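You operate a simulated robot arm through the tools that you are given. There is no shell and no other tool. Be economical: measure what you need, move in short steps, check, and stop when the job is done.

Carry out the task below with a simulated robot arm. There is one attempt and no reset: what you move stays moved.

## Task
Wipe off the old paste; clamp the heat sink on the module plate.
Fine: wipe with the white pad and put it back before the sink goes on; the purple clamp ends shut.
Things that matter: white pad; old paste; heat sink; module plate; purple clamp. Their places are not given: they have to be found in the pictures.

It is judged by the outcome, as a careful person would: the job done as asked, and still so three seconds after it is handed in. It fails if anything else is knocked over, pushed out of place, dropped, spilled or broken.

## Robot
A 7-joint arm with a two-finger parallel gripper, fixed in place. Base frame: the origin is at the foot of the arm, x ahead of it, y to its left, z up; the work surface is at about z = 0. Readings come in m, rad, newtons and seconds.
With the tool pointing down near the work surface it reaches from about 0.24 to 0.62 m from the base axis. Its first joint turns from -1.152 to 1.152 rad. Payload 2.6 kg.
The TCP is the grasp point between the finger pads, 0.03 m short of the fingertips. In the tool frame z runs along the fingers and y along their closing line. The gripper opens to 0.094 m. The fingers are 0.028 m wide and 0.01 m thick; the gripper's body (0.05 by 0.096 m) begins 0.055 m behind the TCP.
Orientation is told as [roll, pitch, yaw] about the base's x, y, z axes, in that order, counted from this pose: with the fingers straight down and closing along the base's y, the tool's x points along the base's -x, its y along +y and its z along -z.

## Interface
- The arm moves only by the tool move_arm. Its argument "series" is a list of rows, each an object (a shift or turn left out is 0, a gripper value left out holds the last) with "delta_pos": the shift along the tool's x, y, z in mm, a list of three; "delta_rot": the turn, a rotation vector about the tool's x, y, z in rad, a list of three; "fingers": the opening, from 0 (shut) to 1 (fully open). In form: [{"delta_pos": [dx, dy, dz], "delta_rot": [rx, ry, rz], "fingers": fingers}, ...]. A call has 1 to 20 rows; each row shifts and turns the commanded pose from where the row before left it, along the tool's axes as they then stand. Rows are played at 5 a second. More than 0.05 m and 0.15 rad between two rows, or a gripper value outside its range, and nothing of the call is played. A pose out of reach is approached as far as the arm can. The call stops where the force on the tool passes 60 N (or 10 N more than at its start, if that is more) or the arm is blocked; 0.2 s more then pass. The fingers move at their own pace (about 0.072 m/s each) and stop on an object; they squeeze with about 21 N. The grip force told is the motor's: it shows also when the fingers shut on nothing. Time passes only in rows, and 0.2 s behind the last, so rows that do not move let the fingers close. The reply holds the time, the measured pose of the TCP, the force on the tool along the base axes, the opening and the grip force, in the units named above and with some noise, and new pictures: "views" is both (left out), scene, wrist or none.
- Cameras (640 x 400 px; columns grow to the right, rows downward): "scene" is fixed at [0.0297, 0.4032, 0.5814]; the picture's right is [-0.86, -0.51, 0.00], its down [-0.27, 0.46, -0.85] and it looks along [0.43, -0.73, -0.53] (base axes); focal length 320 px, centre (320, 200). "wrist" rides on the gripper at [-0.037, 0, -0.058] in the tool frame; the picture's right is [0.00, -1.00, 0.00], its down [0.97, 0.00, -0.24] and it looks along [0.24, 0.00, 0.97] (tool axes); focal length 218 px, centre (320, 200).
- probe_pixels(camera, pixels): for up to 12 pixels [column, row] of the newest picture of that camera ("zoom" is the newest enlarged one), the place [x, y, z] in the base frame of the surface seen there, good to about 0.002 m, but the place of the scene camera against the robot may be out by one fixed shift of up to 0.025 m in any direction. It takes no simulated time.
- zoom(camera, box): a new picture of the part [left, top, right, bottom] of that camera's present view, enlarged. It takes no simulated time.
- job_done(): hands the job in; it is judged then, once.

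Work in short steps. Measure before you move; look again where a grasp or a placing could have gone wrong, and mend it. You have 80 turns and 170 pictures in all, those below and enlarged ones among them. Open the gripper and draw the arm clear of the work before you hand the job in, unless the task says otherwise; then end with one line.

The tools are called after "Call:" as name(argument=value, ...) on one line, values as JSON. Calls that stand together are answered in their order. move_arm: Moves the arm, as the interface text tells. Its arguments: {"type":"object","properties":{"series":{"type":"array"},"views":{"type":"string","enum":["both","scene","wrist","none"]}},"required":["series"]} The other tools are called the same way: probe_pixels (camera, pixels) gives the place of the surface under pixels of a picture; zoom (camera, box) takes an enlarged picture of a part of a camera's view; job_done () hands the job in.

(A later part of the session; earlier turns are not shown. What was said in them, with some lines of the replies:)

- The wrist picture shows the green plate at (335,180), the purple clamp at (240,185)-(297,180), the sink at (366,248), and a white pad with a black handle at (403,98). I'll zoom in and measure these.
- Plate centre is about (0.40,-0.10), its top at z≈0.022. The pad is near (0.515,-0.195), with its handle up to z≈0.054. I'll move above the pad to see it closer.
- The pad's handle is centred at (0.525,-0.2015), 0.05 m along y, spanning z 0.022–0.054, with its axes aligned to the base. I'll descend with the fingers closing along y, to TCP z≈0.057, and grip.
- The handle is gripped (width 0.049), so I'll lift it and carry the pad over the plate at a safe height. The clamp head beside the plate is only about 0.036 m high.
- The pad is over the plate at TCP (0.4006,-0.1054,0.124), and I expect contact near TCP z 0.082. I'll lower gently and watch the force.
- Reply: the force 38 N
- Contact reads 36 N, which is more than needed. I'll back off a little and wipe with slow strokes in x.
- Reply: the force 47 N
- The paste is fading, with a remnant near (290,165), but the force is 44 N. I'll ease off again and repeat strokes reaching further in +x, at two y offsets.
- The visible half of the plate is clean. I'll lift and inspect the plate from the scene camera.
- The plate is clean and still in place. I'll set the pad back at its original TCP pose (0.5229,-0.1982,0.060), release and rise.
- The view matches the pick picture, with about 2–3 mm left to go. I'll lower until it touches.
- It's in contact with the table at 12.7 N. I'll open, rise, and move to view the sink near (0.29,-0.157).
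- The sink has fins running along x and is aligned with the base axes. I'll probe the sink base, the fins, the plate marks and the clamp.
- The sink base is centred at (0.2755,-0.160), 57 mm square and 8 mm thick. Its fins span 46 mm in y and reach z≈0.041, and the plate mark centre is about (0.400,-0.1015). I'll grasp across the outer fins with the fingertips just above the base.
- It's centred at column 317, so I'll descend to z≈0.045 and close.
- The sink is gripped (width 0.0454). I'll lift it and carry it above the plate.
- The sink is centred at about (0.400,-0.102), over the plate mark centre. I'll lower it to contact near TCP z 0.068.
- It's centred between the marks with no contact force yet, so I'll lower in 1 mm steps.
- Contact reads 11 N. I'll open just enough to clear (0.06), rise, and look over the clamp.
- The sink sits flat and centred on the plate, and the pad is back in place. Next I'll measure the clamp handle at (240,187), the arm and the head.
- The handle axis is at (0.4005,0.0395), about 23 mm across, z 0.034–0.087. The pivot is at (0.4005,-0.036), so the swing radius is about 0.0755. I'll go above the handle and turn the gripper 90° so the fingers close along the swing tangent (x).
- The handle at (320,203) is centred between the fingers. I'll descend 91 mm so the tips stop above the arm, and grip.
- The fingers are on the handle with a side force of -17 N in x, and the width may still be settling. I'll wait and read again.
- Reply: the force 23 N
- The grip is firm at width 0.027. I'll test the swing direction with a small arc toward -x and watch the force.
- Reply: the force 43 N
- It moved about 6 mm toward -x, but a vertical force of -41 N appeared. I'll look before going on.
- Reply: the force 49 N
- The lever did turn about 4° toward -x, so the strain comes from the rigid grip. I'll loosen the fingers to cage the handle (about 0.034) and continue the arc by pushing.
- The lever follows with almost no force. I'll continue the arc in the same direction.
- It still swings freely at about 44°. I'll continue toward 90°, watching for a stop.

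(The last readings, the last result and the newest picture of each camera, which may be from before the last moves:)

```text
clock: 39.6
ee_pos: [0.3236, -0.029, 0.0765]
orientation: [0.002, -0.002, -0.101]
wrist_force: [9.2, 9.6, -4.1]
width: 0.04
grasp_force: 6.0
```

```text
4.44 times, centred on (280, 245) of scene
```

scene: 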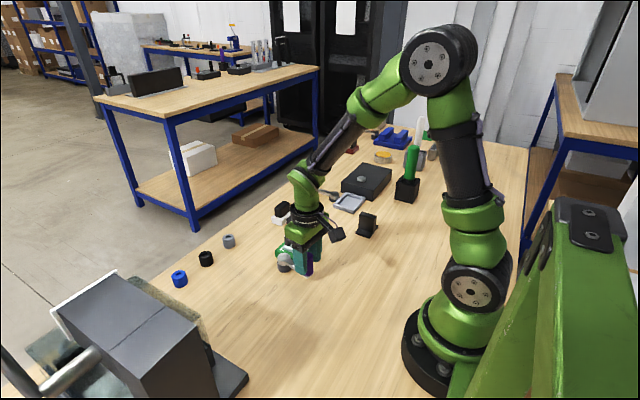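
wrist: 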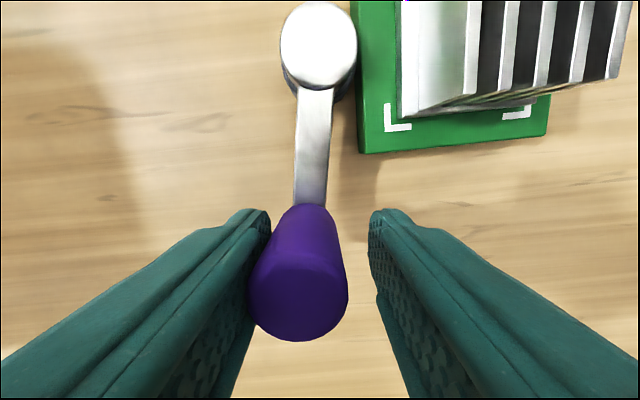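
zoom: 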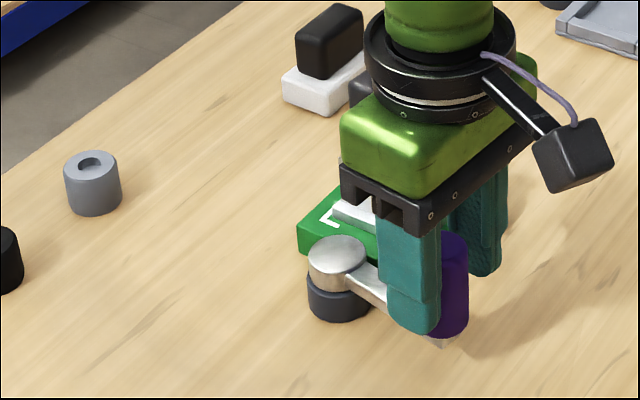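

Resistance has appeared: the handle pushed the finger out to 0.040. I'll measure the lever's present angle.

Call:
probe_pixels(camera="wrist", pixels=[[300, 290], [318, 45], [315, 100], [311, 190], [302, 190], [328, 190]])

Call:
zoom(camera="wrist", box=[240, 0, 420, 220])

```text
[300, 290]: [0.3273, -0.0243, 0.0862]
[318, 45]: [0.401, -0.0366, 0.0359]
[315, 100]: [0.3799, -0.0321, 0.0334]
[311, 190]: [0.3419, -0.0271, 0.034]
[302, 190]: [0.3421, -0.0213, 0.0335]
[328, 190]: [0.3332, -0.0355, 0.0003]
```

```text
1.82 times, centred on (330, 110) of wrist
```

zoom: 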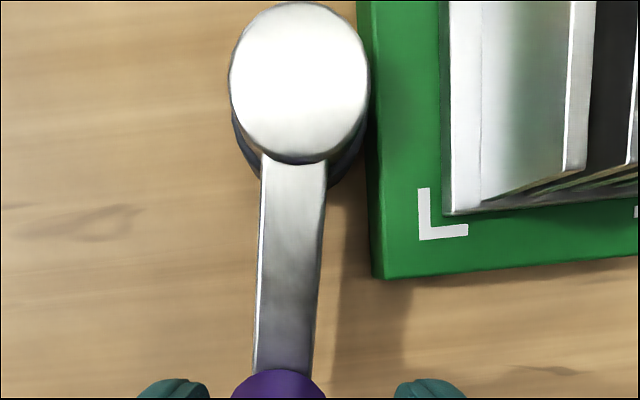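

The lever has swung about 80°, and the push is limited by the fingers' compliance. I'll step back to centre on the handle, grip it, and push the arc on to tell a stop from a detent.

Call:
move_arm(series=[{"delta_pos": [0, 5, 0]}, {}, {"fingers": 0.15}, {"fingers": 0.15}, {}], views="wrist")

```text
clock: 40.8
ee_pos: [0.323, -0.0229, 0.0757]
orientation: [0.001, 0.002, -0.102]
wrist_force: [-0.6, 27.6, -0.2]
width: 0.0275
grasp_force: 45.0
```

wrist: 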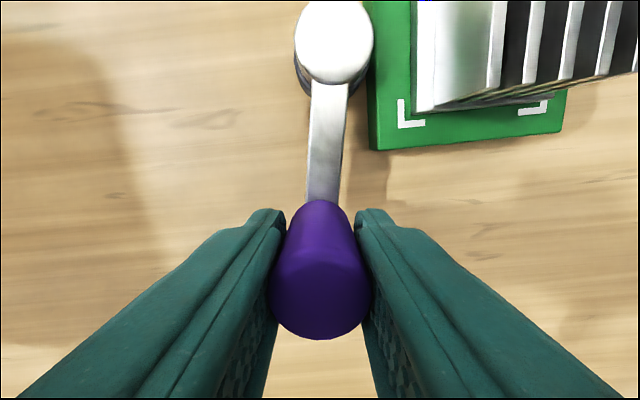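

It's gripped with about 28 N of resistance. I'll push in small arc steps.

Call:
move_arm(series=[{"delta_pos": [0, -1.5, 0], "delta_rot": [0, 0, -0.02]}, {"delta_pos": [0, -1.5, 0], "delta_rot": [0, 0, -0.02]}, {}], views="none")

```text
clock: 41.6
ee_pos: [0.3239, -0.0234, 0.0751]
orientation: [0.005, 0.0, -0.057]
wrist_force: [22.1, 39.0, -37.8]
width: 0.0277
grasp_force: 44.6
```

At 39 N the handle doesn't move further than it did at 10 N, so this is the hard stop (shut). At the start it resisted toward +x, which fits the open stop. I'll relax the push, release, and rise to check that it stays.

Call:
move_arm(series=[{"delta_pos": [0, 2, 0]}, {"fingers": 0.55}, {"fingers": 0.55}, {"delta_pos": [0, 0, -20]}, {"delta_pos": [0, 0, -40]}, {"delta_pos": [0, 0, -40]}, {"delta_pos": [0, 0, -40]}, {}])

Call:
zoom(camera="scene", box=[220, 190, 360, 290])

Call:
zoom(camera="wrist", box=[200, 60, 440, 260])

```text
clock: 43.4
ee_pos: [0.3263, -0.0283, 0.2173]
orientation: [0.0, 0.0, -0.064]
wrist_force: [0.2, -0.8, -0.3]
width: 0.052
grasp_force: 0.1
```

scene: 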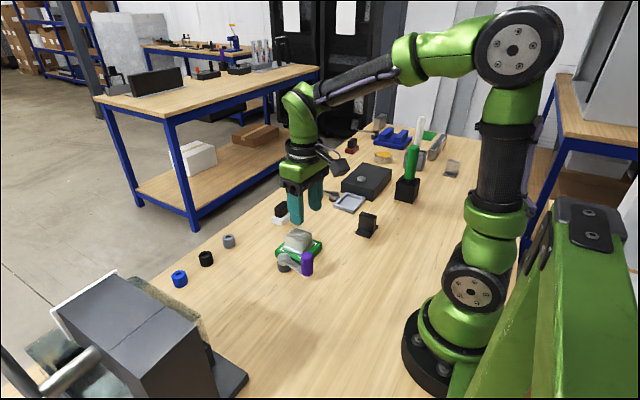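
wrist: 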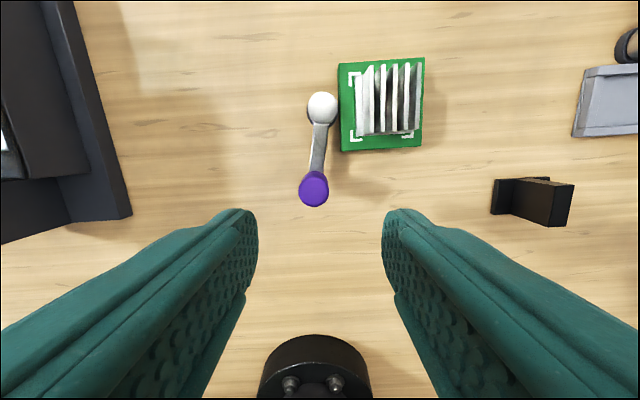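

```text
4.00 times, centred on (290, 240) of scene
```

zoom: 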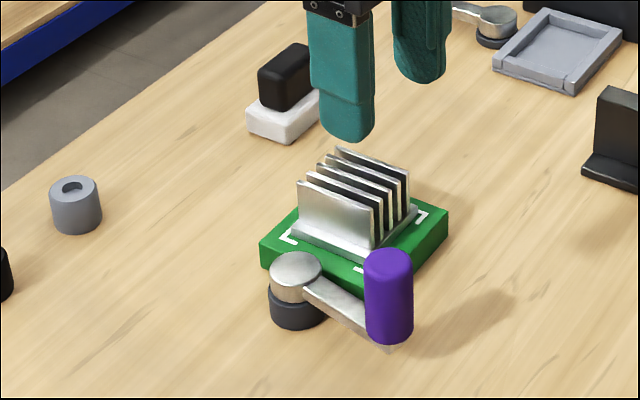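

```text
2.00 times, centred on (320, 160) of wrist
```

zoom: 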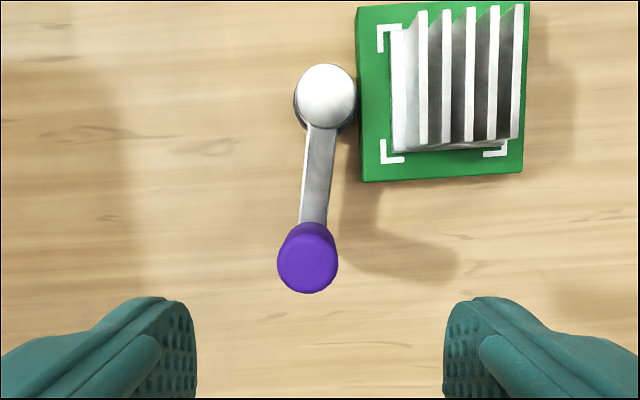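

The clamp stays and the sink is undisturbed. I'll probe the lever angle and the sink position.

Call:
probe_pixels(camera="zoom", pixels=[[306, 264], [326, 96], [316, 200], [400, 140], [398, 40]])

Call:
probe_pixels(camera="wrist", pixels=[[313, 192], [322, 108], [317, 160], [357, 130], [358, 80]])

```text
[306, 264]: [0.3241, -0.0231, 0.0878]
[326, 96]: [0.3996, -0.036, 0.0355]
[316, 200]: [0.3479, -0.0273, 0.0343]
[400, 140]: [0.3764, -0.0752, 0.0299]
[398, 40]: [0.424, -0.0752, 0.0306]
```

```text
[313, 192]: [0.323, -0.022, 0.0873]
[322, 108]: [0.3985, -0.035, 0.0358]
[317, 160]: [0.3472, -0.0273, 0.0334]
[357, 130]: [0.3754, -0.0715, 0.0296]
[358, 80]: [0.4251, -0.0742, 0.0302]
```

The lever rests at about 80° of swing, the same place as under load, so it sits at its shut stop. The sink and pad are in place. I'll open fully and draw the arm up, clear of the work.

Call:
move_arm(series=[{"delta_pos": [0, 0, -40], "fingers": 1}, {"delta_pos": [0, -30, -30]}, {"delta_pos": [0, -30, 0]}, {}, {}])

Call:
zoom(camera="scene", box=[220, 180, 360, 290])

```text
clock: 44.6
ee_pos: [0.3205, -0.0824, 0.2856]
orientation: [0.001, 0.001, -0.063]
wrist_force: [0.7, -0.5, 0.0]
width: 0.094
grasp_force: 0.0
```

scene: 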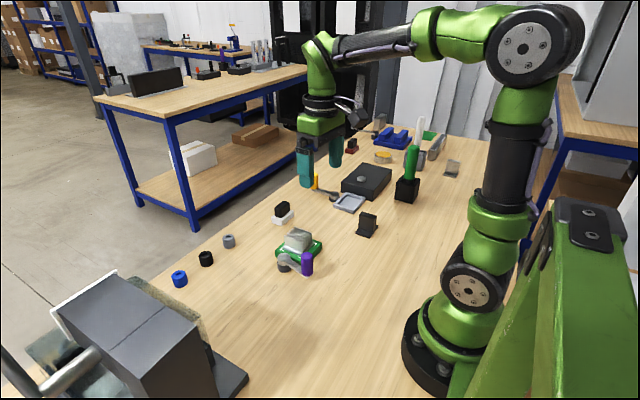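
wrist: 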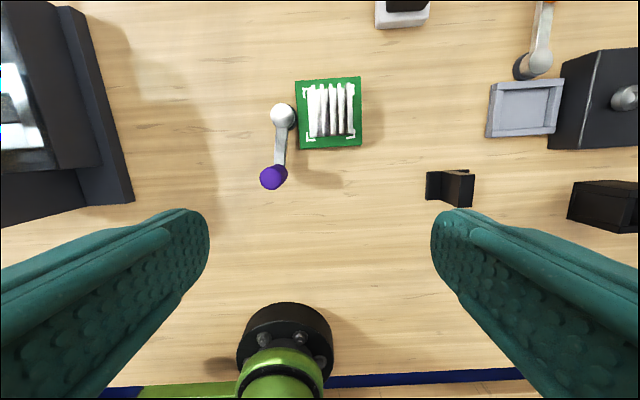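

```text
3.64 times, centred on (290, 235) of scene
```

zoom: 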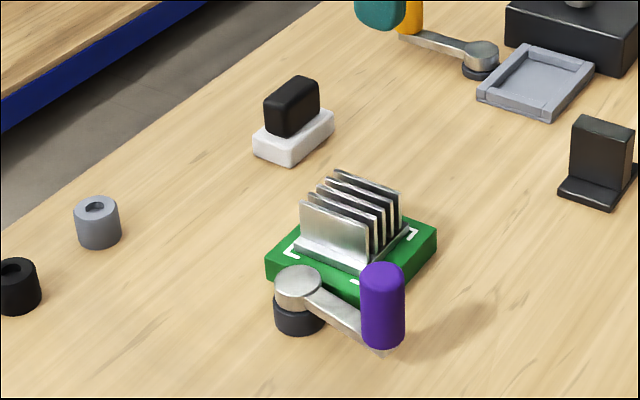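

Everything is in its place: pad returned, sink centred on the plate, purple clamp at its stop, and the arm clear with the gripper open. I'm handing the job in.

Call:
job_done()

```text
The job is handed in.
```

The old paste is wiped off, the white pad is back in its place, the heat sink sits centred on the module plate, and the purple clamp is swung to its hard stop, which I took as shut.
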